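You operate a simulated robot arm through the tools that you are given. There is no shell and no other tool.

Carry out the task below with a simulated robot arm. There is one attempt and no reset: what you move stays moved.

TASK
Start the feed, let the air out and fill the pan into the green.
Fine: hold the white button till the clear tube is full, open the yellow lever, then close it and switch the feed off.

The check looks at the end state, three seconds after you hand in, the way a careful person would. Anything else that was tipped, shoved, dropped, spilled or broken makes it a failure.

THE ROBOT
A 7-joint arm with a two-finger parallel gripper, fixed in place. Base frame: the origin is on the floor under the middle of its stand, x ahead of it, y to its left, z up. Units: mm, degrees, N and s.
With the tool pointing down near the work surface it reaches from about 120 to 600 mm from the base axis. Its first joint turns from -66.0 to 66.0 degrees. Payload 2.4 kg.
Tool frame: the origin (TCP) lies between the finger pads and is the grasp point; the fingertips stand 30 mm ahead of it; z points along the fingers, y is the line along which they close. Largest opening 94 mm; finger width 28, thickness 10; the body of the gripper, 50 by 96 mm, starts 55 mm behind the TCP.
Orientation is told as [roll, pitch, yaw] about the base's x, y, z axes, in that order, counted from this pose: with the fingers straight down and closing along the base's y, the tool's x points along the base's -x, its y along +y and its z along -z.

THE INTERFACE
- The arm moves only by the tool step_arm. Its argument "plan" is a list that holds one entry, the list of rows, each a list of 7 numbers: the opening in per cent of the stroke, from 0 (shut) to 100 (fully open), then the shift along the base's x, y, z in mm, then the turn, a rotation vector about the base's x, y, z in degrees. In form: [[[claw, x, y, z, wx, wy, wz], ...]]. A call has 1 to 20 rows; each row shifts and turns the commanded pose from where the row before left it. Each row takes 0.2 s and may step no farther than 50 mm and 8.6 degrees from the row before; otherwise, or with a gripper value out of range, the whole call is refused. A pose out of reach is approached as far as the arm can. The call stops where the force on the tool passes 90 N (or 10 N more than at its start, if that is more) or the arm is blocked; 0.2 s more then pass. Each finger travels about 153 mm/s and halts on what it meets, pressing with about 33 N; the grip force reading is that of the motor and also rises with nothing between the fingers. The clock runs only during rows and for 0.2 s after the last one: add rows that do not move to give the fingers time. The reply holds the time, the measured pose of the TCP, the force on the tool along the base axes, the opening and the grip force, in the units named above and with some noise, with the torque about the TCP (base axes, N m) and any sound that the robot's microphone picked up.
- Cameras (640 x 400 px; columns grow to the right, rows downward): "scene" is fixed at [41.9, 467.1, 1437.7]; the picture's right is [-0.86, -0.50, 0.00], its down [-0.29, 0.49, -0.82] and it looks along [0.41, -0.71, -0.57] (base axes); focal length 318 px, centre (320, 200). "wrist" rides on the gripper at [76, 14, -102] in the tool frame; the picture's right is [-0.18, 0.98, 0.00], its down [-0.75, -0.14, -0.64] and it looks along [-0.63, -0.12, 0.77] (tool axes); focal length 243 px, centre (320, 200).
- capture(camera): a new picture of that camera. The clock stands still meanwhile.
- measure_at(camera, pixels): there is no depth. For up to 12 entries [column, row, z] of the newest picture of that camera ("zoom" is the newest enlarged one), the place [x, y] in the base frame at which the ray of that pixel passes the height z, good to about 3 mm, but the place of the scene camera against the robot may be out by one fixed shift of up to 25 mm in any direction. The clock stands still meanwhile.
- inspect(camera, box): a new picture of the part [left, top, right, bottom] of that camera's present view, enlarged. The clock stands still meanwhile.
- sign_off(): hands the job in; it is judged then, once.

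Unless the task says otherwise, let go and move clear before handing in.

The tools are called after "Call:" as a command line: name --argument value ..., lists and objects as JSON in quotes. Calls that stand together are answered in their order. step_arm: Moves the arm, as the interface text tells. Its arguments: {"type":"object","properties":{"plan":{"type":"array"}},"required":["plan"]} The other tools are called the same way: capture (camera) takes a picture; measure_at (camera, pixels) gives the place at which the rays of pixels pass given heights; inspect (camera, box) takes an enlarged picture of a part of a camera's view; sign_off () hands the job in.

At the start:

```text
clock: 0.0
ee_pos: [447.2, -37.4, 1230.1]
tcp_rot: [0.1, 0.0, 0.0]
contact_force: [-0.9, 0.7, 0.1]
torque: [0.03, -0.01, 0.02]
finger_gap: 94.2
finger_force: 0.1
```

scene: 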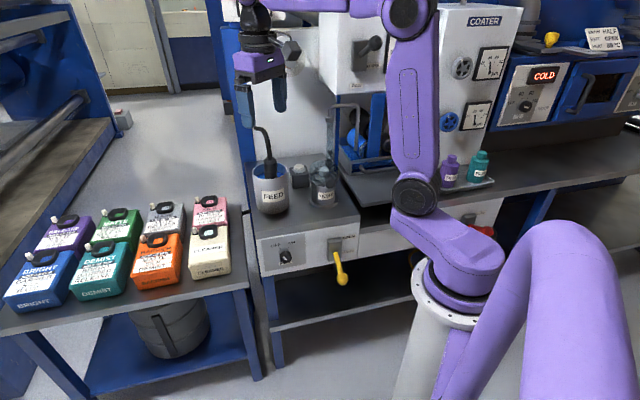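
wrist: 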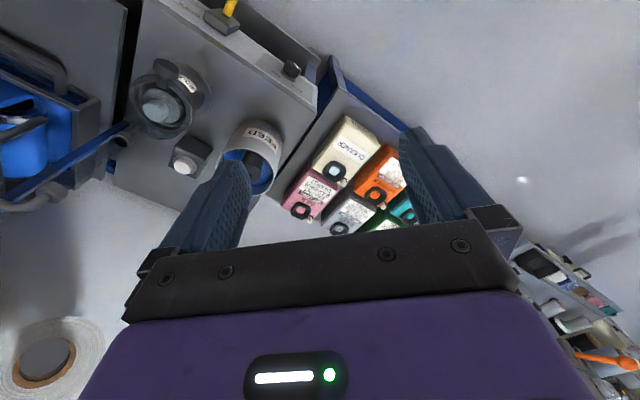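

The first pictures show a coater bench with a FEED pot, a clear dome, a knob with OFF/ON near (286,256) and a yellow lever near (340,270). I will look closer at each before moving.

Call:
inspect --camera "scene" --box '[240, 200, 400, 300]'

Call:
inspect --camera "scene" --box '[240, 120, 400, 220]'

Call:
inspect --camera "scene" --box '[400, 0, 640, 150]'

Call:
inspect --camera "wrist" --box '[80, 0, 320, 200]'

```text
4.00 times, centred on (320, 250) of scene
```

zoom: 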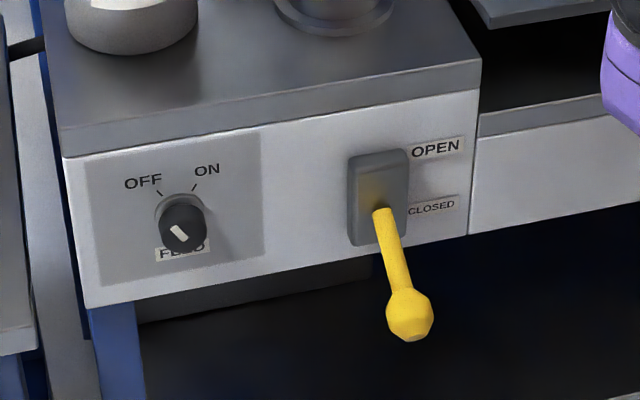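

```text
4.00 times, centred on (320, 170) of scene
```

zoom: 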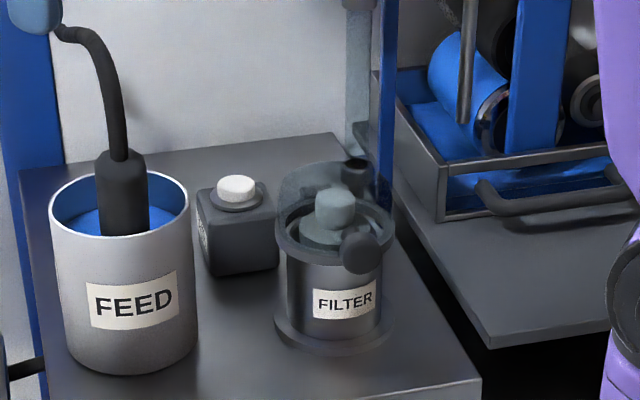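

```text
2.67 times, centred on (520, 75) of scene
```

zoom: 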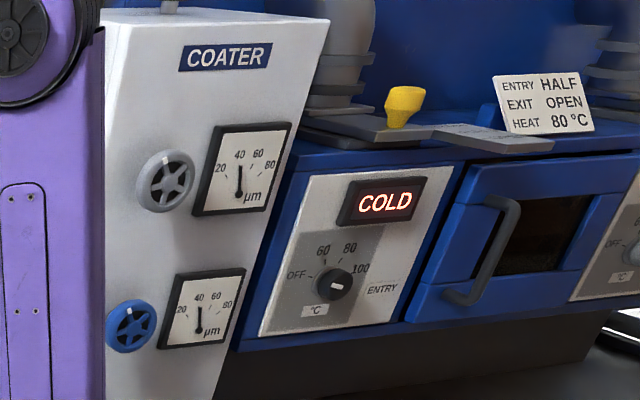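

```text
2.00 times, centred on (200, 100) of wrist
```

zoom: 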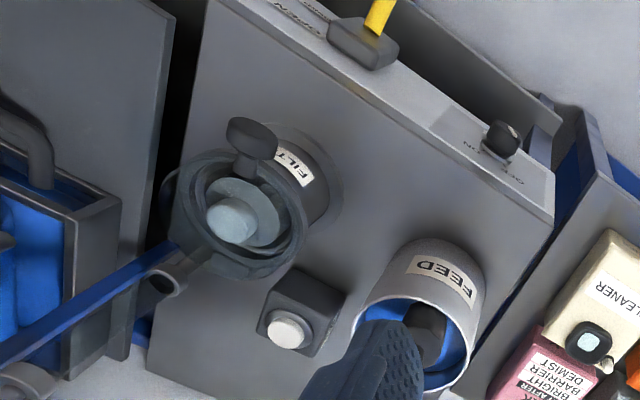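

The knob reads OFF, the lever is down at CLOSED, and the white button sits on a small grey box at about scene (299,166) and wrist (225,165). I will triangulate the key parts using both cameras.

Call:
measure_at --camera "scene" --pixels '[[299.5, 166, 800], [299.5, 166, 900], [299.5, 166, 1000], [285, 258, 800], [285, 258, 900], [343, 280, 700], [343, 280, 800], [343, 280, 900], [256, 236, 800], [256, 236, 900], [360, 215, 800], [360, 215, 900]]'

Call:
measure_at --camera "wrist" --pixels '[[225, 165, 800], [225, 165, 900], [225, 165, 1000], [329, 72, 800], [329, 72, 900], [265, 20, 700], [265, 20, 800], [265, 20, 900], [355, 105, 800], [355, 105, 900], [184, 0, 800], [184, 0, 900]]'

```text
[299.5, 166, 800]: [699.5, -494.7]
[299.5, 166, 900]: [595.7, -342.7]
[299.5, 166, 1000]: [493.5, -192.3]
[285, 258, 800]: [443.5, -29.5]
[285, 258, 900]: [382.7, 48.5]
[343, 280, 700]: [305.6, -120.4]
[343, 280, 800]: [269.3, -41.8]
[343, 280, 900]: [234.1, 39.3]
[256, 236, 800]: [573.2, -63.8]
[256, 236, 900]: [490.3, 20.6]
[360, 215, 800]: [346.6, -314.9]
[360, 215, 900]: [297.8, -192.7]
```

```text
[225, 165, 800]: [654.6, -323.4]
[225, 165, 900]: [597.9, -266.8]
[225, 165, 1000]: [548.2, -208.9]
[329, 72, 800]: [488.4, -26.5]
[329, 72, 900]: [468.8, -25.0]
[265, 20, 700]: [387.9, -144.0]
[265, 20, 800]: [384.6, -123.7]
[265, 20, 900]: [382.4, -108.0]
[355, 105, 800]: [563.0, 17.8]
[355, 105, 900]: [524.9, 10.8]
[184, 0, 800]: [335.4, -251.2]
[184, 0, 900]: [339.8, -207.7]
```

The two cameras put the button near (565,-245), z about 940, though the scene camera may be shifted. I will move the arm back and to the side at height to see the pan and the tube and get a second wrist view.

Call:
step_arm --plan '[[[100, -40, 0, 0, 0, 0, 0], [100, -40, 0, 0, 0, 0, 0], [100, -40, -20, 0, 0, 0, 0], [100, 0, -40, 0, 0, 0, 0], [100, 0, -40, 0, 0, 0, 0], [100, 0, 0, 0, 0, 0, 0]]]'

```text
clock: 1.4
ee_pos: [327.4, -139.0, 1231.4]
tcp_rot: [0.1, -0.1, 0.0]
contact_force: [0.4, 0.1, 0.2]
torque: [-0.01, 0.01, -0.01]
finger_gap: 94.0
finger_force: 0.2
```

The arm moved freely to (327,-139,1231). I am taking new pictures from both cameras.

Call:
capture --camera "scene"

Call:
capture --camera "wrist"

```text
taken
```

scene: 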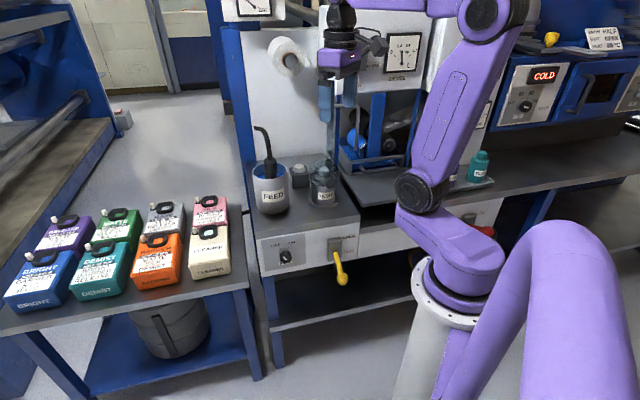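

```text
taken
```

wrist: 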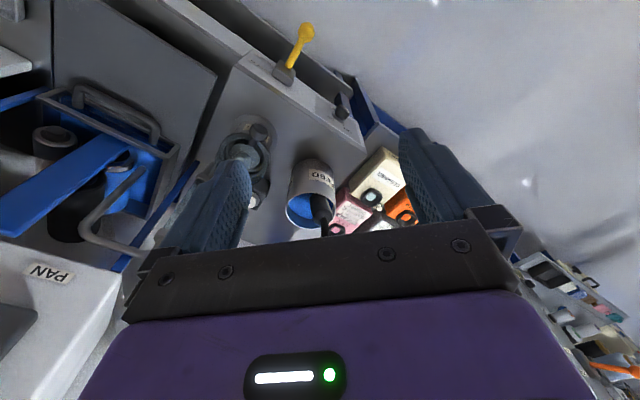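

Now two dials are visible: one at scene (403,52) and one at the top edge (250,5). I will zoom in on these and on the pan.

Call:
inspect --camera "scene" --box '[360, 10, 456, 100]'

Call:
inspect --camera "scene" --box '[210, 0, 306, 60]'

Call:
inspect --camera "scene" --box '[280, 90, 440, 210]'

Call:
inspect --camera "wrist" --box '[200, 10, 400, 240]'

Call:
inspect --camera "wrist" --box '[0, 60, 200, 300]'

```text
4.44 times, centred on (408, 55) of scene
```

zoom: 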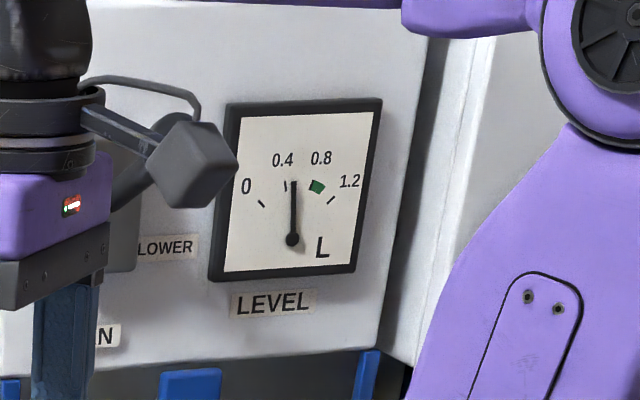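

```text
6.67 times, centred on (258, 30) of scene
```

zoom: 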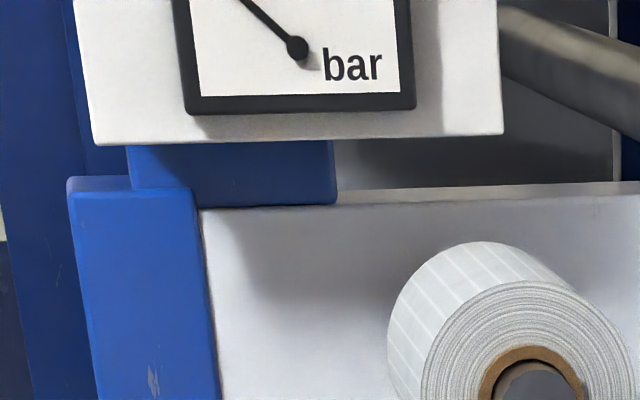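

```text
3.33 times, centred on (360, 150) of scene
```

zoom: 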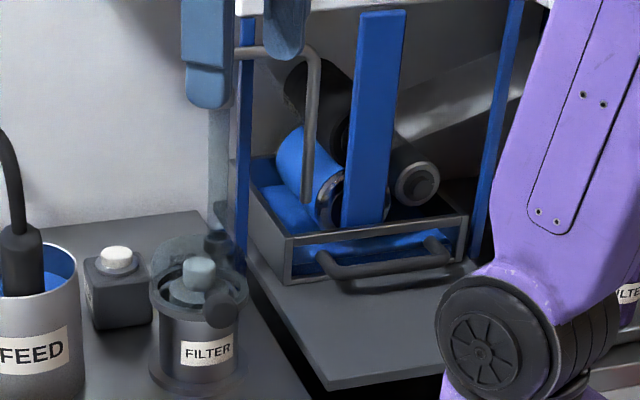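

```text
1.74 times, centred on (300, 125) of wrist
```

zoom: 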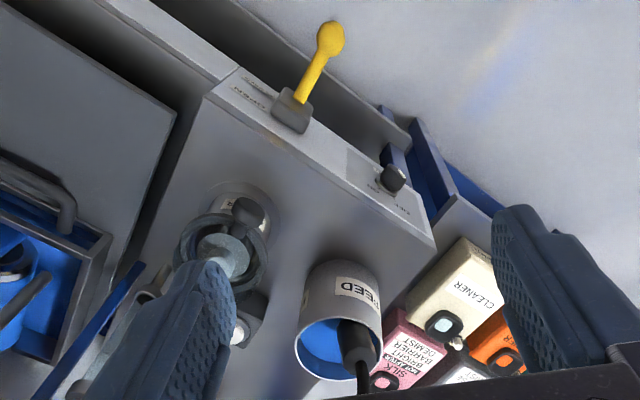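

```text
1.67 times, centred on (100, 180) of wrist
```

zoom: 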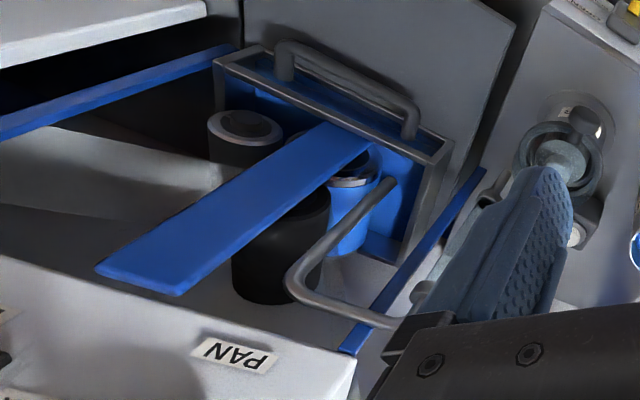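

The level dial (scene 403,52) reads about 0.45 L with a green mark near 0.8 L; another dial reads pressure in bar. I will triangulate the knob, lever and button from the second wrist view.

Call:
measure_at --camera "wrist" --pixels '[[342, 112, 700], [342, 112, 800], [342, 112, 900], [305.7, 32, 700], [305.7, 32, 800], [305.7, 32, 900], [252, 203, 900], [252, 203, 1000], [365, 150, 800], [365, 150, 900], [232, 65, 800], [232, 65, 900]]'

Call:
inspect --camera "scene" --box '[300, 100, 370, 210]'

```text
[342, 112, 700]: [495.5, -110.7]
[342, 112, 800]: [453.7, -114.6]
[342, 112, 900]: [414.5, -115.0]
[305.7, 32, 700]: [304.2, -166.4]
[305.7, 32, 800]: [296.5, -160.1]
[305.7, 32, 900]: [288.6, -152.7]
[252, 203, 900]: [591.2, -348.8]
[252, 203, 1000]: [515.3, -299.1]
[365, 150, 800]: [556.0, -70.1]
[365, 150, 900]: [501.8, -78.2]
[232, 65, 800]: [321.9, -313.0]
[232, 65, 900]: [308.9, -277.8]
```

```text
3.64 times, centred on (335, 155) of scene
```

zoom: 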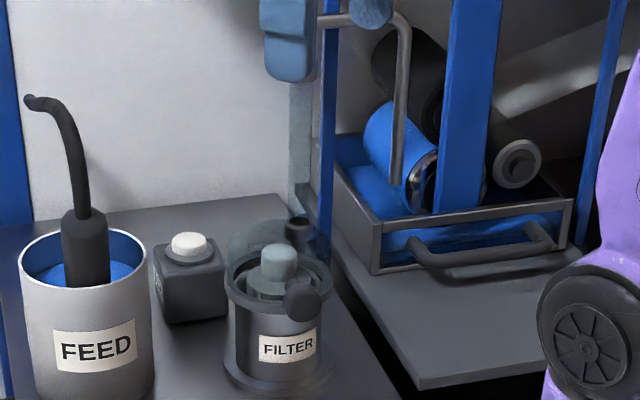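

My triangulation shows the bench front is turned about 45 degrees, facing the robot, with the knob near (490,-116,700). I will yaw the hand -43 degrees so it faces the bench squarely and move to about (364,-170,1190).

Call:
step_arm --plan '[[[100, 6, -5, -7, 0, 0, -8.6], [100, 6, -5, -7, 0, 0, -8.6], [100, 6, -5, -7, 0, 0, -8.6], [100, 6, -5, -7, 0, 0, -8.6], [100, 6, -5, -7, 0, 0, -8.6], [100, 6, -5, -7, 0, 0, 0], [100, 0, 0, 0, 0, 0, 0]]]'

Call:
capture --camera "wrist"

Call:
capture --camera "scene"

```text
clock: 3.0
ee_pos: [363.8, -168.0, 1188.2]
tcp_rot: [0.0, 0.0, -43.0]
contact_force: [-0.6, 0.3, 0.1]
torque: [0.02, 0.03, 0.0]
finger_gap: 93.9
finger_force: 0.0
```

```text
taken
```

wrist: 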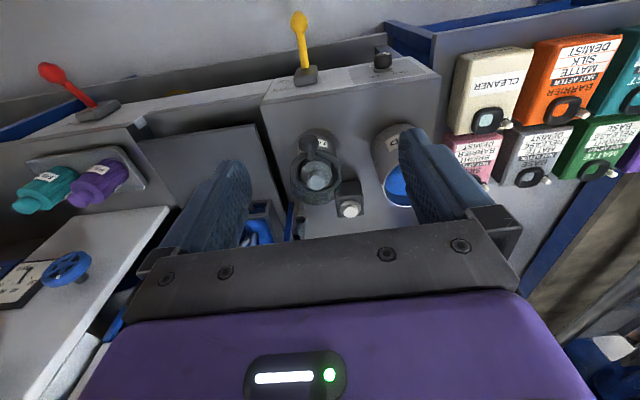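

```text
taken
```

scene: 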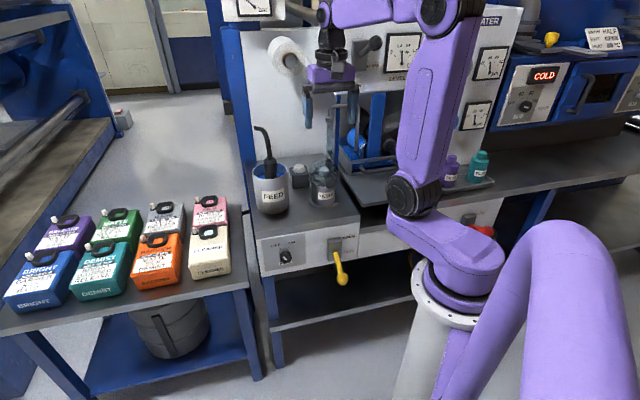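

The hand now squares up with the bench: wrist shows the button at (350,210), the filter at (317,178), the knob at (383,58) and the yellow lever at (302,45). A different red lever at (75,85) must stay untouched; I will zoom in.

Call:
inspect --camera "wrist" --box '[240, 120, 400, 240]'

Call:
inspect --camera "wrist" --box '[240, 0, 440, 125]'

Call:
inspect --camera "scene" --box '[290, 80, 370, 210]'

Call:
inspect --camera "scene" --box '[220, 0, 440, 110]'

```text
3.33 times, centred on (320, 180) of wrist
```

zoom: 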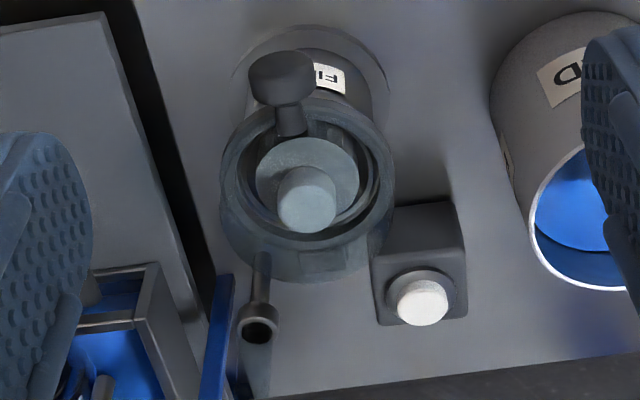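

```text
3.20 times, centred on (340, 62) of wrist
```

zoom: 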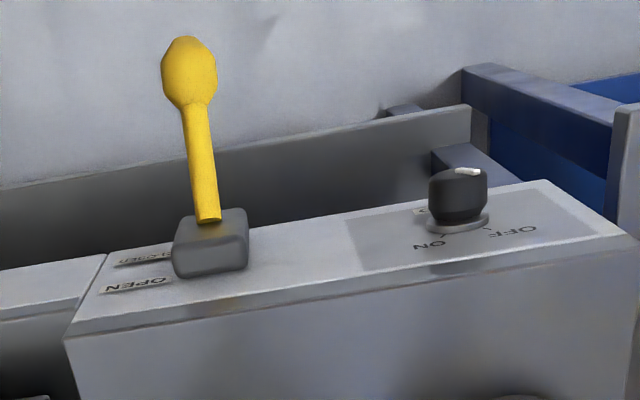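

```text
3.08 times, centred on (330, 145) of scene
```

zoom: 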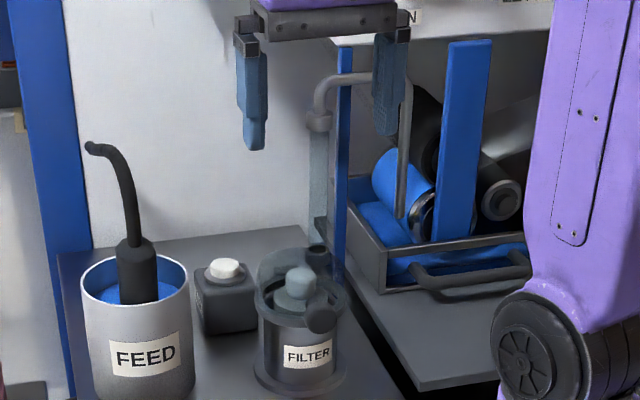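

```text
2.91 times, centred on (330, 55) of scene
```

zoom: 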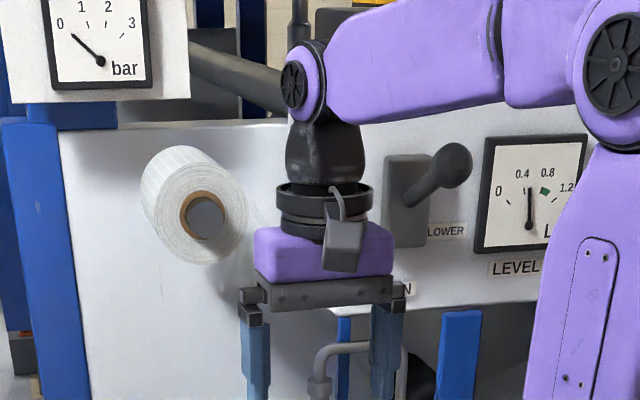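

The clear tube is the vertical riser behind the filter at about scene (325,130), and it looks empty. Now I measure the button, knob and lever from this squared-up wrist view.

Call:
measure_at --camera "wrist" --pixels '[[350.6, 210, 850], [350.6, 210, 900], [350.6, 210, 950], [383, 55.8, 700], [383, 55.8, 750], [299, 21.4, 600], [299, 21.4, 650], [299, 21.4, 700], [437.5, 74, 750], [437.5, 74, 800], [260, 106, 750], [260, 106, 800]]'

Call:
measure_at --camera "scene" --pixels '[[299.5, 166, 850], [299.5, 166, 900], [299.5, 166, 950], [284.5, 257, 700], [284.5, 257, 750], [342.5, 279, 600], [342.5, 279, 650], [342.5, 279, 700], [256, 240, 750], [256, 240, 800], [360, 215, 750], [360, 215, 800]]'

```text
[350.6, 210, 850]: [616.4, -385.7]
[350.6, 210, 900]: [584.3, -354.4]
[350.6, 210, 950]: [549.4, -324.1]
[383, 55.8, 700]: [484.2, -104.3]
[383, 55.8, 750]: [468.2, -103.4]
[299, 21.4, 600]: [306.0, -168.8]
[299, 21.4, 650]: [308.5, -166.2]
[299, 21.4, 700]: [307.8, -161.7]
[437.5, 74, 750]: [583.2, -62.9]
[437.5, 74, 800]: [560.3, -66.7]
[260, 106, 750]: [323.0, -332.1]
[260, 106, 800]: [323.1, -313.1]
```

```text
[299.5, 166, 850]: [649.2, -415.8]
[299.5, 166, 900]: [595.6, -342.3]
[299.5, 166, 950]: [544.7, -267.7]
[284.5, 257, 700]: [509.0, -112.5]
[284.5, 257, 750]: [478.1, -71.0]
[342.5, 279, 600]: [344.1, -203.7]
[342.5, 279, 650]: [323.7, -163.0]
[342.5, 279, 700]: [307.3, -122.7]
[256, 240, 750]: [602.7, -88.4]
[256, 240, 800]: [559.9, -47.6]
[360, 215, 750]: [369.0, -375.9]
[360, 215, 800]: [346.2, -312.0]
```

Combining views, the bench top is at z≈795 and its front face is 450 mm out along the -44° direction. The knob is near (484,-104,705), the lever ball near (308,-166,650) and the button near (592,-361,885). I will go down in front of the knob and start tilting the hand toward the panel.

Call:
step_arm --plan '[[[100, -4, 19.5, -39.5, 0, 0, -0.9], [100, -4, 19.5, -39.5, 0, 0, 0], [100, -4, 19.5, -39.5, 0, 0, 0], [100, -4, 19.5, -39.5, 0, 0, 0], [100, -4, 19.5, -39.5, 0, 0, 0], [100, -4, 19.5, -39.5, 0, 0, 0], [100, 0, 0, 0, -5.9, -6.1, 0], [100, 0, 0, 0, -5.9, -6.1, 0], [100, 0, 0, 0, -5.9, -6.1, 0], [100, 0, 0, 0, -5.9, -6.1, 0], [100, 0, 0, 0, 0, 0, 0]]]'

Call:
capture --camera "wrist"

Call:
capture --camera "scene"

```text
clock: 5.4
ee_pos: [332.2, -55.3, 950.0]
tcp_rot: [-2.9, -27.2, -43.9]
contact_force: [0.2, -0.2, 0.0]
torque: [-0.01, -0.01, 0.03]
finger_gap: 94.1
finger_force: 0.1
out of reach, approached as far as the arm can: row 9, 10
```

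```text
taken
```

wrist: 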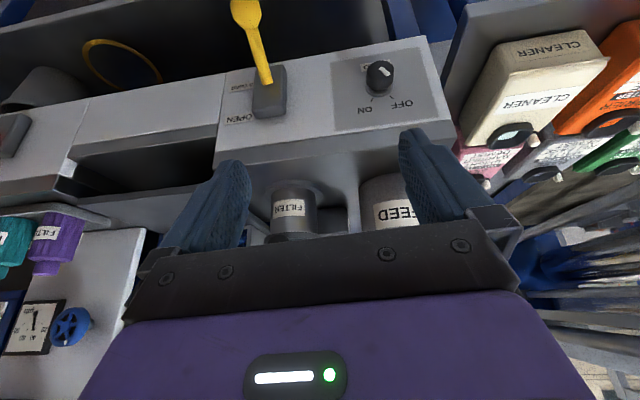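

```text
taken
```

scene: 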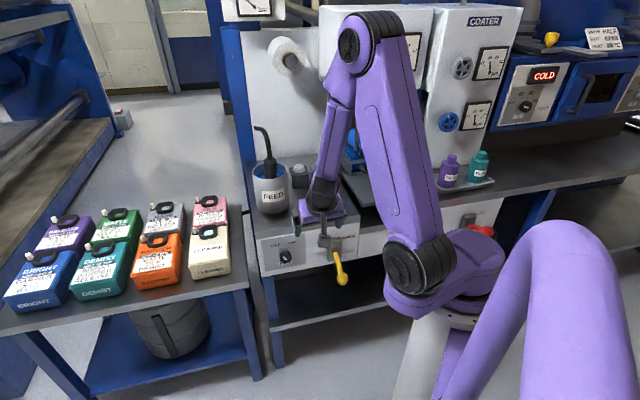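

The tilt stopped at about 27° because of a reach limit at this short radius. I will look closely at the knob (wrist 380,75) and lever before choosing the approach.

Call:
inspect --camera "wrist" --box '[320, 20, 440, 140]'

Call:
inspect --camera "wrist" --box '[200, 0, 320, 140]'

Call:
measure_at --camera "wrist" --pixels '[[380, 75, 690], [380, 75, 710], [380, 75, 730], [245, 10, 630], [245, 10, 650], [245, 10, 670], [268, 85, 690], [268, 85, 710], [268, 85, 730]]'

```text
3.33 times, centred on (380, 80) of wrist
```

zoom: 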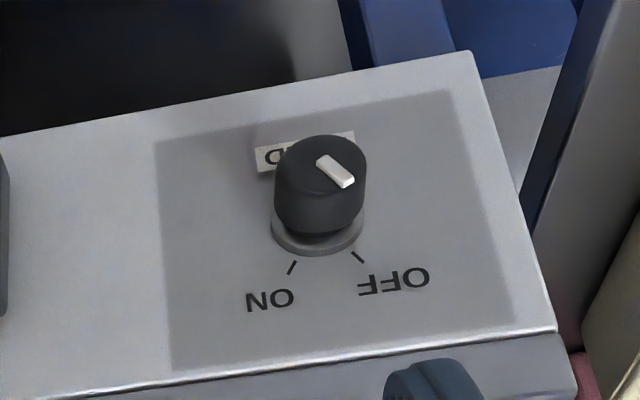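

```text
2.86 times, centred on (260, 70) of wrist
```

zoom: 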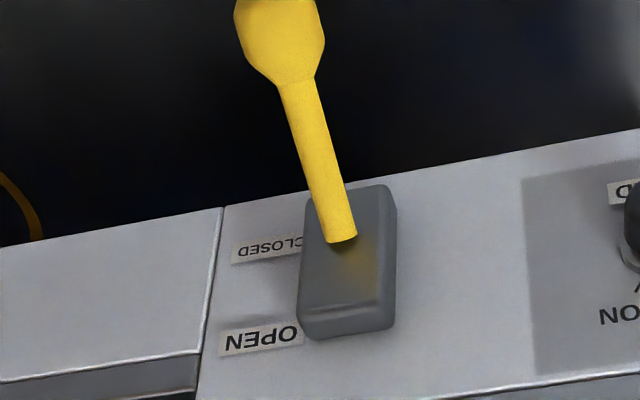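

```text
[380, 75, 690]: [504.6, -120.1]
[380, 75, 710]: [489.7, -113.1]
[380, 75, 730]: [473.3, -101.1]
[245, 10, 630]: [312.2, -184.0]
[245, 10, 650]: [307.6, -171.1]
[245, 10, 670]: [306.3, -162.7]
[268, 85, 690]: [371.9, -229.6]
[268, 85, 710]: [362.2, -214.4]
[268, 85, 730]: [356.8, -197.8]
```

The knob's white pointer is at OFF and its ON mark is about 60° clockwise, with the knob axis near u=259, z≈707 in the bench frame. I will ease the tilt back and move to a point in front of and above the knob.

Call:
step_arm --plan '[[[100, 0, 0, 0, 5.2, 5.4, 0], [100, 0, 0, 0, 5.2, 5.4, 0], [100, 30, -5, -20, 0, 0, 0], [100, 30, -5, -20, 0, 0, 0], [100, 30, -5, -20, 0, 0, 0], [100, 25, -5, -20, 0, 0, 0], [100, 0, 0, 0, 0, 0, 0]]]'

```text
clock: 7.0
ee_pos: [446.9, -76.3, 868.4]
tcp_rot: [-3.8, -16.2, -43.7]
contact_force: [-0.6, -0.3, 0.3]
torque: [0.02, 0.0, 0.02]
finger_gap: 94.0
finger_force: 0.0
out of reach, approached as far as the arm can: row 2
```

Now at (447,-76,868), pitch -16°. I take a wrist picture to check clearance from the side bench's bottles and re-measure the knob.

Call:
capture --camera "wrist"

Call:
capture --camera "scene"

```text
taken
```

wrist: 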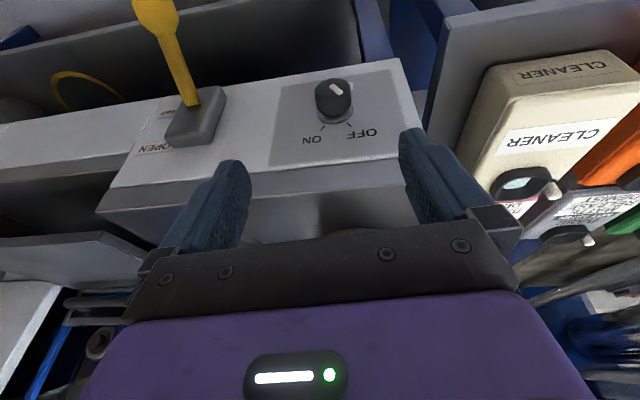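

```text
taken
```

scene: 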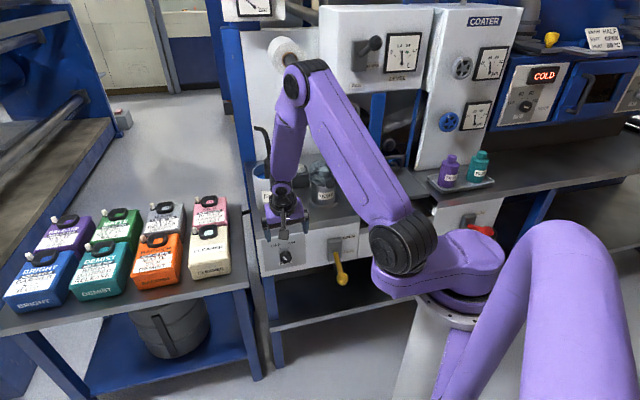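

The knob is at wrist (333,97) and the nearest bottle edge is around (460,150). I measure both.

Call:
measure_at --camera "wrist" --pixels '[[333, 88, 700], [333, 88, 710], [333, 88, 720], [337, 116, 700], [337, 116, 710], [337, 116, 720], [457, 155, 780], [457, 155, 830], [157, 5, 650], [157, 5, 670], [193, 95, 690], [193, 95, 710]]'

Call:
inspect --camera "wrist" --box '[270, 50, 390, 170]'

Call:
measure_at --camera "scene" --pixels '[[230, 270, 720], [230, 270, 760], [226, 228, 830], [226, 228, 870], [226, 228, 900]]'

```text
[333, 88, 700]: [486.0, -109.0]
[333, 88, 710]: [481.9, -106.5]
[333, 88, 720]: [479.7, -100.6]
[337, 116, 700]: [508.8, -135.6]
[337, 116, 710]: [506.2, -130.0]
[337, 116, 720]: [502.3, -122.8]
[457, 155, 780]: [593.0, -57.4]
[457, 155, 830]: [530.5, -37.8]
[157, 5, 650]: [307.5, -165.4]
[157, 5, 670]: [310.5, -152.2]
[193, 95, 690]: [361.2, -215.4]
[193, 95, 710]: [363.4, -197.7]
```

```text
3.33 times, centred on (330, 110) of wrist
```

zoom: 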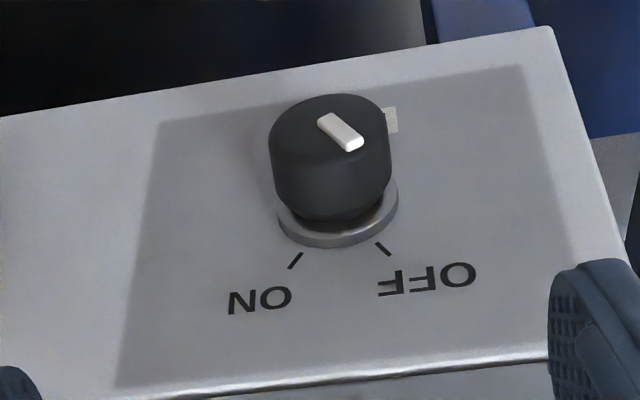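

```text
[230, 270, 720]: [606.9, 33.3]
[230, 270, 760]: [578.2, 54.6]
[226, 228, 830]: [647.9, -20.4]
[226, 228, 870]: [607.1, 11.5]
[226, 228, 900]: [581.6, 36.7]
```

The knob axis comes out at z≈708, u≈258, with its front at d≈421 and a diameter of about 42 mm; the bottle is 170 mm away, so that is clear. I roll the hand about -26° in free space so it can turn 60° clockwise through vertical.

Call:
step_arm --plan '[[[100, 0, 0, 0, -6.1, 5.9, 0], [100, 0, 0, 0, -6.1, 5.9, 0], [100, 0, 0, 0, -6.1, 5.9, 0], [100, 0, 0, 0, 0, 0, 0]]]'

```text
clock: 8.0
ee_pos: [446.4, -75.3, 868.6]
tcp_rot: [-30.2, -14.4, -36.5]
contact_force: [-0.5, 0.3, 0.1]
torque: [-0.05, -0.01, 0.01]
finger_gap: 94.2
finger_force: 0.1
```

Roll reached -30° freely. Now I descend in front of the knob, staying about 35 mm short of the panel.

Call:
step_arm --plan '[[[100, 2.5, -1.5, -40, 0, 0, 0], [100, 2.5, -1.5, -40, 0, 0, 0], [100, 2.5, -1.5, -40, 0, 0, 0], [100, 2.5, -1.5, -40, 0, 0, 0], [100, 0, 0, 0, 0, 0, 0]]]'

Call:
capture --camera "wrist"

Call:
inspect --camera "scene" --box '[220, 180, 400, 310]'

```text
clock: 9.2
ee_pos: [457.6, -83.1, 709.4]
tcp_rot: [-30.1, -14.5, -36.6]
contact_force: [-0.3, 0.3, -0.7]
torque: [-0.01, 0.0, 0.03]
finger_gap: 94.2
finger_force: 0.0
```

```text
taken
```

wrist: 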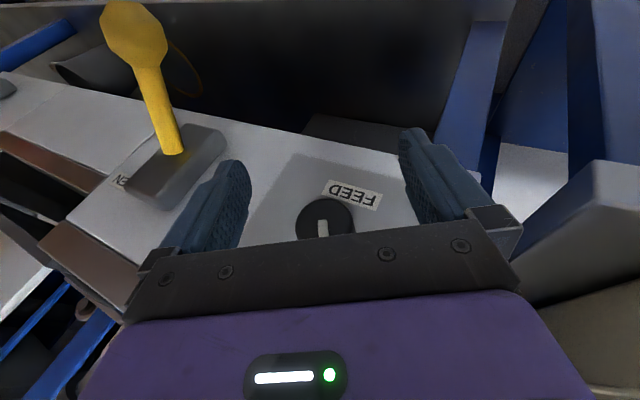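

```text
3.08 times, centred on (310, 245) of scene
```

zoom: 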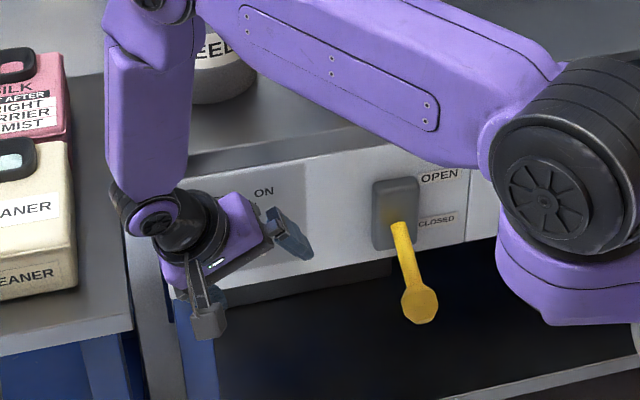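

The knob face is between the fingers at wrist (325,217). I check its position against the target axis.

Call:
inspect --camera "wrist" --box '[260, 150, 400, 250]'

Call:
measure_at --camera "wrist" --pixels '[[325, 218, 700], [325, 218, 704], [325, 218, 708], [325, 218, 712], [325, 218, 716]]'

```text
4.00 times, centred on (330, 200) of wrist
```

zoom: 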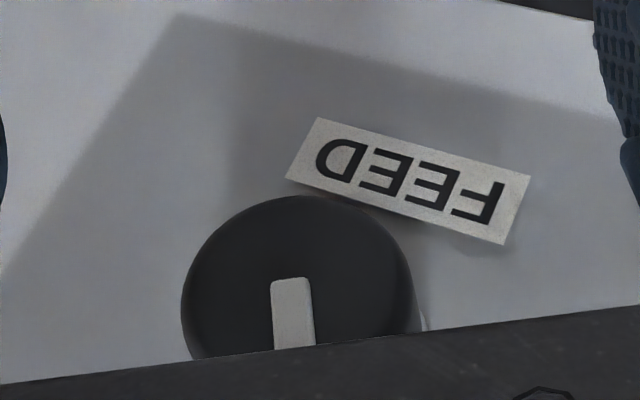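

```text
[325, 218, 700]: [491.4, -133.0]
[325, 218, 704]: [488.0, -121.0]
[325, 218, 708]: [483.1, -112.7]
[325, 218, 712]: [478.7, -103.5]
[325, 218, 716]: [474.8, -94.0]
```

The knob centre agrees with the current hand axis to within about 2 mm, and its pointer is aligned with the rolled hand. I advance 35 mm along the bench direction and close on the knob.

Call:
step_arm --plan '[[[100, 12.6, -12.1, 0.5, 0, 0, 0], [100, 12.6, -12.1, 0.5, 0, 0, 0], [100, 0, 0, 0, 0, 0, 0], [20, 0, 0, 0, 0, 0, 0], [20, 0, 0, 0, 0, 0, 0], [20, 0, 0, 0, 0, 0, 0]]]'

Call:
capture --camera "wrist"

```text
clock: 10.6
ee_pos: [478.7, -105.8, 711.8]
tcp_rot: [-30.9, -14.0, -36.5]
contact_force: [-36.1, 25.8, 18.5]
torque: [-4.03, -1.34, 1.87]
finger_gap: 43.0
finger_force: 20.9
```

```text
taken
```

wrist: 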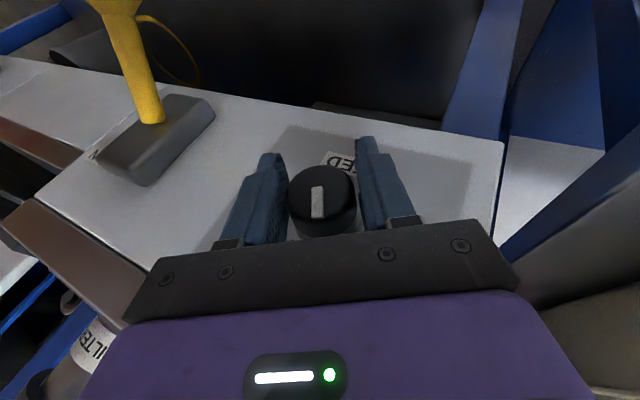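

The fingers hold the knob at 43 mm, but a force of about 44 N pushes back along the bench normal, so something touches 4 mm early. I relax the commanded position by about 5 mm.

Call:
step_arm --plan '[[[20, -3.4, 3.3, 0, 0, 0, 0], [20, 0, 0, 0, 0, 0, 0]]]'

Call:
inspect --camera "wrist" --box '[240, 120, 440, 240]'

Call:
inspect --camera "scene" --box '[220, 180, 340, 300]'

```text
clock: 11.2
ee_pos: [477.3, -105.8, 711.1]
tcp_rot: [-30.3, -14.4, -36.7]
contact_force: [-19.3, -3.3, 4.1]
torque: [-0.42, -0.02, 0.99]
finger_gap: 42.0
finger_force: 45.3
```

```text
3.20 times, centred on (340, 180) of wrist
```

zoom: 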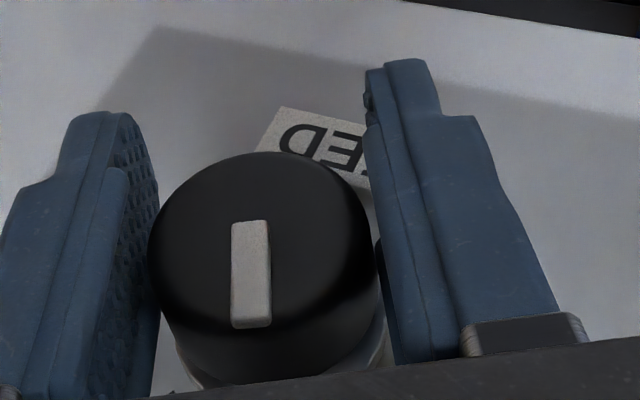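

```text
3.33 times, centred on (280, 240) of scene
```

zoom: 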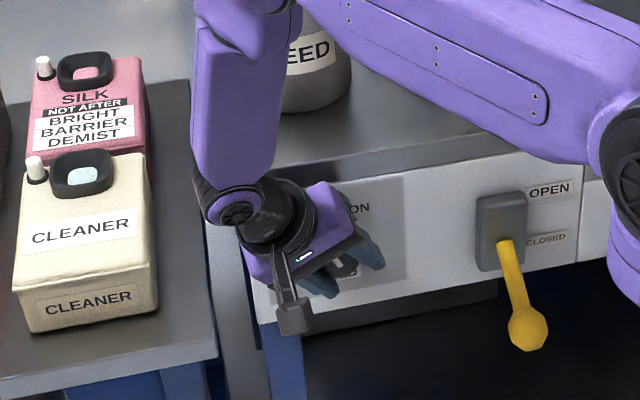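

The knob is gripped at 42 mm and the forces are low. I begin the clockwise turn about the knob axis, 4 rows first.

Call:
step_arm --plan '[[[20, 0, 0, 0, 6.1, -5.9, 0], [20, 0, 0, 0, 6.1, -5.9, 0], [20, 0, 0, 0, 6.1, -5.9, 0], [20, 0, 0, 0, 6.1, -5.9, 0], [20, 0, 0, 0, 0, 0, 0]]]'

Call:
capture --camera "wrist"

```text
clock: 12.4
ee_pos: [479.6, -105.0, 711.6]
tcp_rot: [5.1, -16.2, -46.1]
contact_force: [-8.7, -4.8, 3.7]
torque: [-1.12, -0.72, 0.45]
finger_gap: 42.1
finger_force: 45.1
```

```text
taken
```

wrist: 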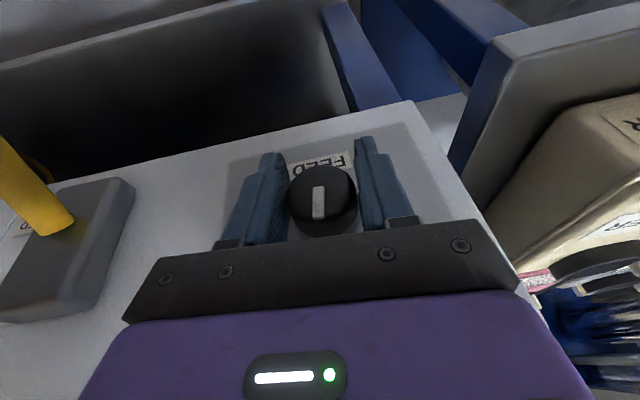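

The pointer at wrist (318,203) turns with the hand. I continue the turn another 26°.

Call:
step_arm --plan '[[[20, 0, 0, 0, 6.1, -5.9, 0], [20, 0, 0, 0, 6.1, -5.9, 0], [20, 0, 0, 0, 6.1, -5.9, 0], [20, 0, 0, 0, 0, 0, 0]]]'

Call:
inspect --camera "wrist" --box '[200, 80, 440, 240]'

Call:
capture --camera "scene"

```text
clock: 13.4
ee_pos: [479.1, -102.2, 711.1]
tcp_rot: [31.4, -13.9, -52.9]
contact_force: [-0.7, 2.6, 18.2]
torque: [-0.74, -0.16, -0.12]
finger_gap: 42.0
finger_force: 44.8
```

```text
2.50 times, centred on (320, 160) of wrist
```

zoom: 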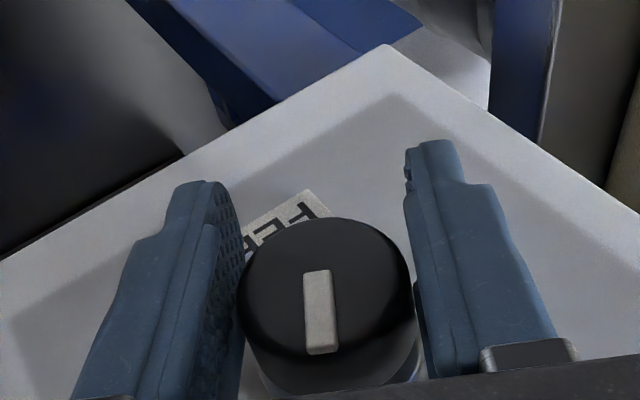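

```text
taken
```

scene: 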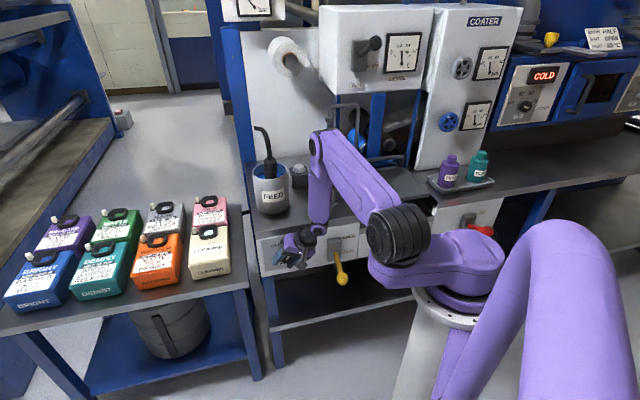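

The knob has turned about 60° with the hand. I check the pressure dial for signs the feed is running.

Call:
inspect --camera "scene" --box '[220, 0, 290, 40]'

Call:
inspect --camera "scene" --box '[290, 90, 370, 210]'

Call:
inspect --camera "scene" --box '[350, 20, 430, 90]'

```text
9.14 times, centred on (255, 20) of scene
```

zoom: 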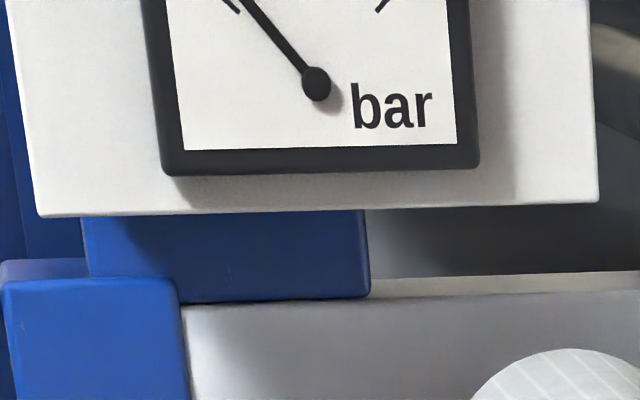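

```text
3.33 times, centred on (330, 150) of scene
```

zoom: 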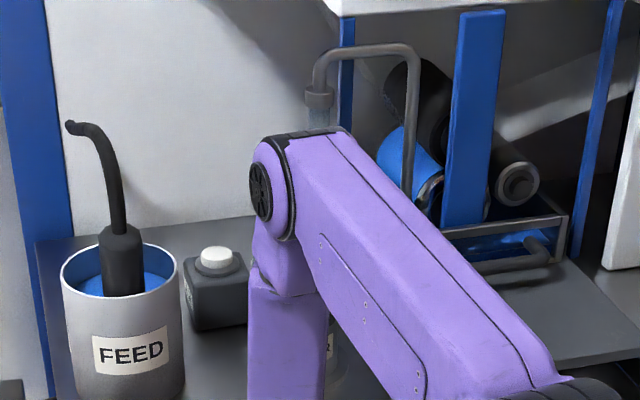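

```text
5.71 times, centred on (390, 55) of scene
```

zoom: 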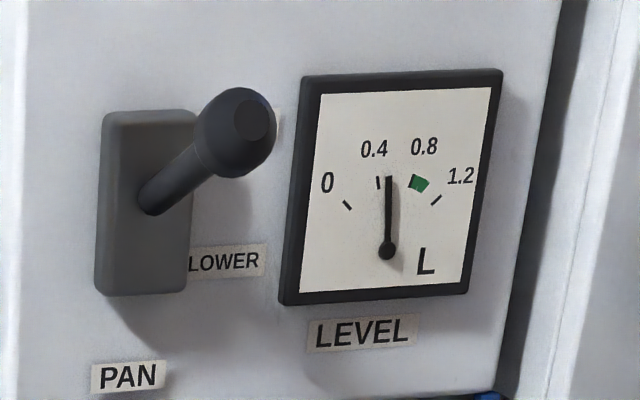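

The bar needle still sits at zero, so the knob may be just short of its ON stop or the reading lags. I turn a few more degrees and wait.

Call:
step_arm --plan '[[[20, 0, 0, 0, 4, -3.85, 0], [20, 0, 0, 0, 0, 0, 0], [20, 0, 0, 0, 0, 0, 0]]]'

Call:
inspect --camera "wrist" --box '[200, 80, 440, 240]'

Call:
inspect --camera "scene" --box '[220, 0, 290, 40]'

```text
clock: 14.2
ee_pos: [481.1, -99.8, 709.7]
tcp_rot: [36.9, -12.7, -54.0]
contact_force: [18.4, 11.3, 5.7]
torque: [-0.4, 0.35, 0.18]
finger_gap: 42.1
finger_force: 45.2
```

```text
2.50 times, centred on (320, 160) of wrist
```

zoom: 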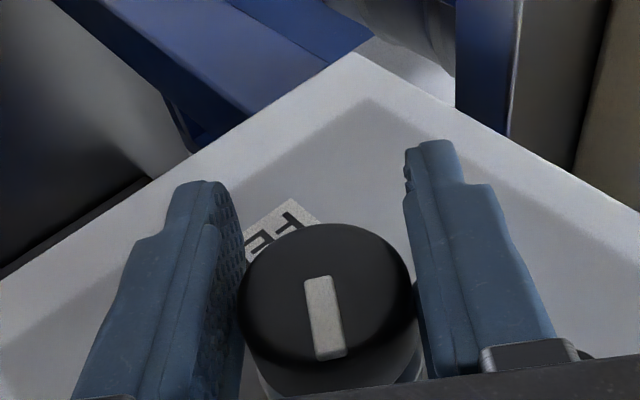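

```text
9.14 times, centred on (255, 20) of scene
```

zoom: 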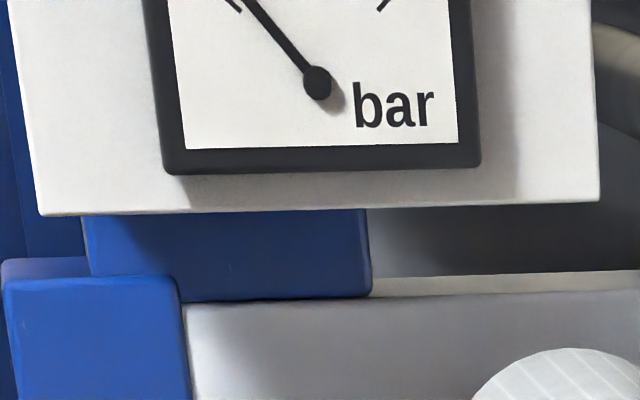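

The pointer now lags the hand by about 4°, so the knob has reached its ON stop. I release, back straight out and look.

Call:
step_arm --plan '[[[100, 0, 0, 0, 0, 0, 0], [100, 0, 0, 0, 0, 0, 0], [100, 0, 0, 0, 0, 0, 0], [100, -24, 23, 0, 0, 0, 0], [100, -24, 23, 0, 0, 0, 0], [100, -24, 23, 10, -6.1, 5.9, 0], [100, 0, 0, 40, -6.1, 5.9, 0], [100, 0, 0, 40, -6.1, 5.9, 0], [100, 0, 0, 40, -6.1, 5.9, 0], [100, 0, 0, 40, 0, 0, 0], [100, 0, 0, 0, 0, 0, 0]]]'

Call:
capture --camera "wrist"

Call:
capture --camera "scene"

```text
clock: 16.6
ee_pos: [407.0, -32.7, 880.7]
tcp_rot: [2.0, -16.1, -45.2]
contact_force: [-0.3, 1.1, 0.2]
torque: [-0.02, 0.01, 0.0]
finger_gap: 94.1
finger_force: 0.1
```

```text
taken
```

wrist: 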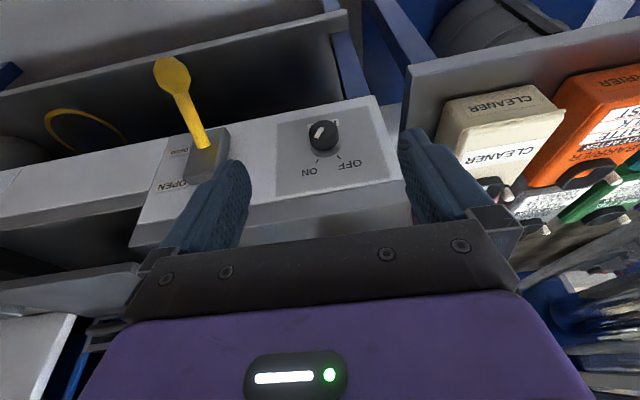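

```text
taken
```

scene: 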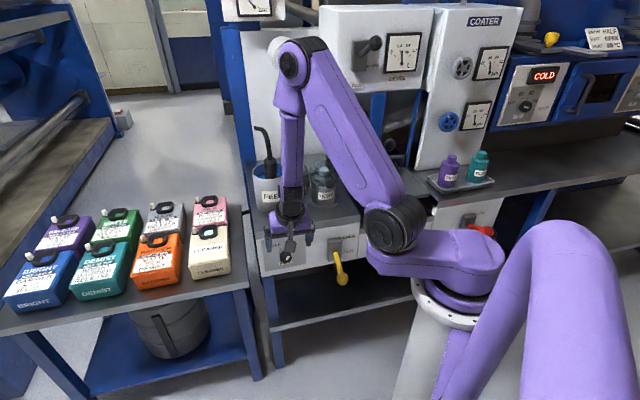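

The knob pointer at wrist (320,132) now looks turned toward ON. I zoom in to confirm and check the dial and tube.

Call:
inspect --camera "wrist" --box '[280, 100, 380, 190]'

Call:
inspect --camera "scene" --box '[220, 0, 290, 40]'

Call:
inspect --camera "scene" --box '[290, 90, 370, 210]'

```text
4.44 times, centred on (330, 145) of wrist
```

zoom: 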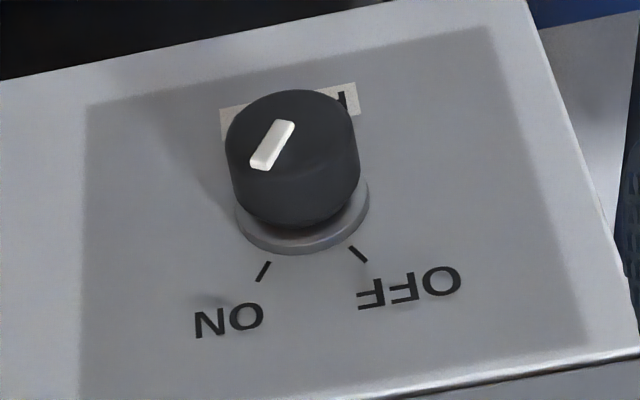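

```text
9.14 times, centred on (255, 20) of scene
```

zoom: 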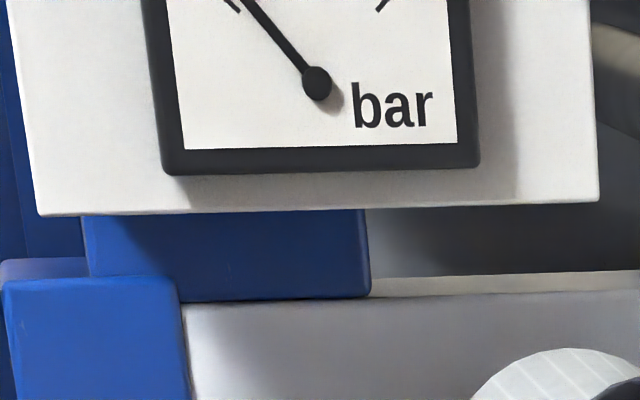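

```text
3.33 times, centred on (330, 150) of scene
```

zoom: 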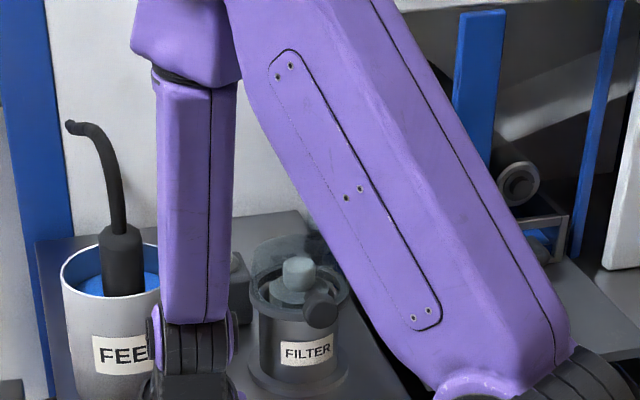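

The knob clearly points to ON (zoom 270,145). Next I rise and move over toward the white button to measure it from close by.

Call:
step_arm --plan '[[[100, 0, 0, 44, 0, 0, 0], [100, 0, 0, 44, 0, 0, 0], [100, 0, 0, 44, 0, 0, 0], [100, 0, 0, 44, 0, 0, 0], [100, 0, 0, 44, 0, 0, 0], [100, 9.2, -37.8, 0, 0, 0, 0], [100, 9.2, -37.8, 0, 0, 0, 0], [100, 9.2, -37.8, 0, 0, 0, 0], [100, 9.2, -37.8, 0, 0, 0, 0], [100, 9.2, -37.8, 0, 0, 0, 0], [100, 0, 0, 0, 0, 0, 0]]]'

Call:
capture --camera "wrist"

Call:
capture --camera "scene"

```text
clock: 19.0
ee_pos: [444.7, -198.1, 1072.6]
tcp_rot: [0.6, -17.9, -45.3]
contact_force: [0.2, -0.1, 0.3]
torque: [0.02, -0.01, 0.0]
finger_gap: 94.2
finger_force: 0.1
out of reach, approached as far as the arm can: row 8, 9, 10
```

```text
taken
```

wrist: 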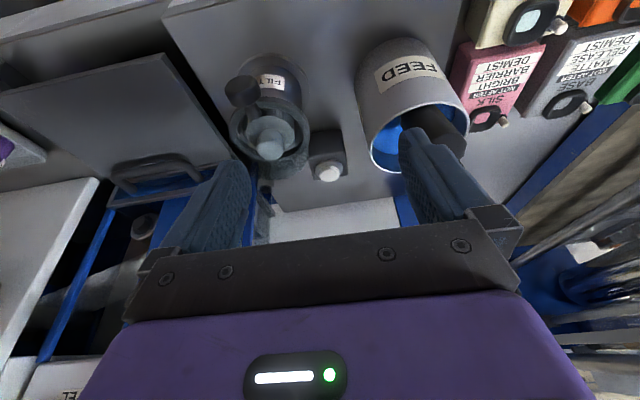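

```text
taken
```

scene: 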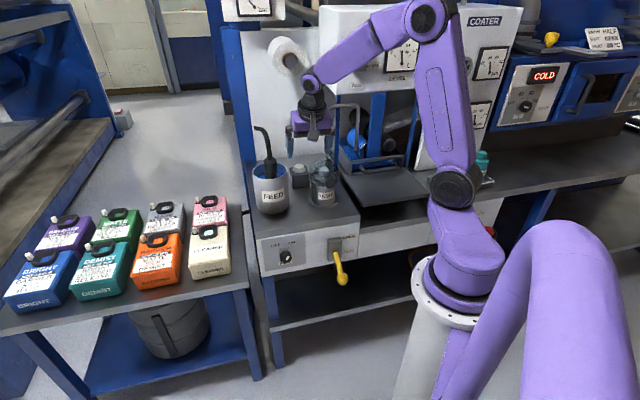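

The button is at wrist (328,172), but the last rows were out of reach with the 18° tilt. I measure the button, filter and pot from this closer view.

Call:
inspect --camera "wrist" --box '[210, 60, 410, 210]'

Call:
measure_at --camera "wrist" --pixels '[[328, 172, 860], [328, 172, 870], [328, 172, 880], [328, 172, 890], [328, 172, 900], [328, 172, 910]]'

Call:
measure_at --camera "scene" --pixels '[[299.5, 166, 860], [299.5, 166, 870], [299.5, 166, 880], [299.5, 166, 890], [299.5, 166, 900], [299.5, 166, 910]]'

```text
2.67 times, centred on (310, 135) of wrist
```

zoom: 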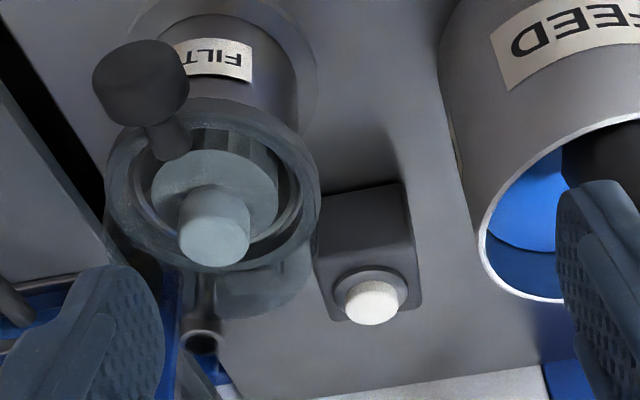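

```text
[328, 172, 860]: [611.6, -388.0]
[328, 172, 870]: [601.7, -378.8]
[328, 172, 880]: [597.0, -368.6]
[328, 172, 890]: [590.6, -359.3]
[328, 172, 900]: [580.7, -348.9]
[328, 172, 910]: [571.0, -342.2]
```

```text
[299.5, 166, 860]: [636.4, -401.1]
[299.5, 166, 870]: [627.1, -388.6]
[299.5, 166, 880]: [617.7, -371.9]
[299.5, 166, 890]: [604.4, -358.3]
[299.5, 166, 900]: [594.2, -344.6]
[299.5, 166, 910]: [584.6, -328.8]
```

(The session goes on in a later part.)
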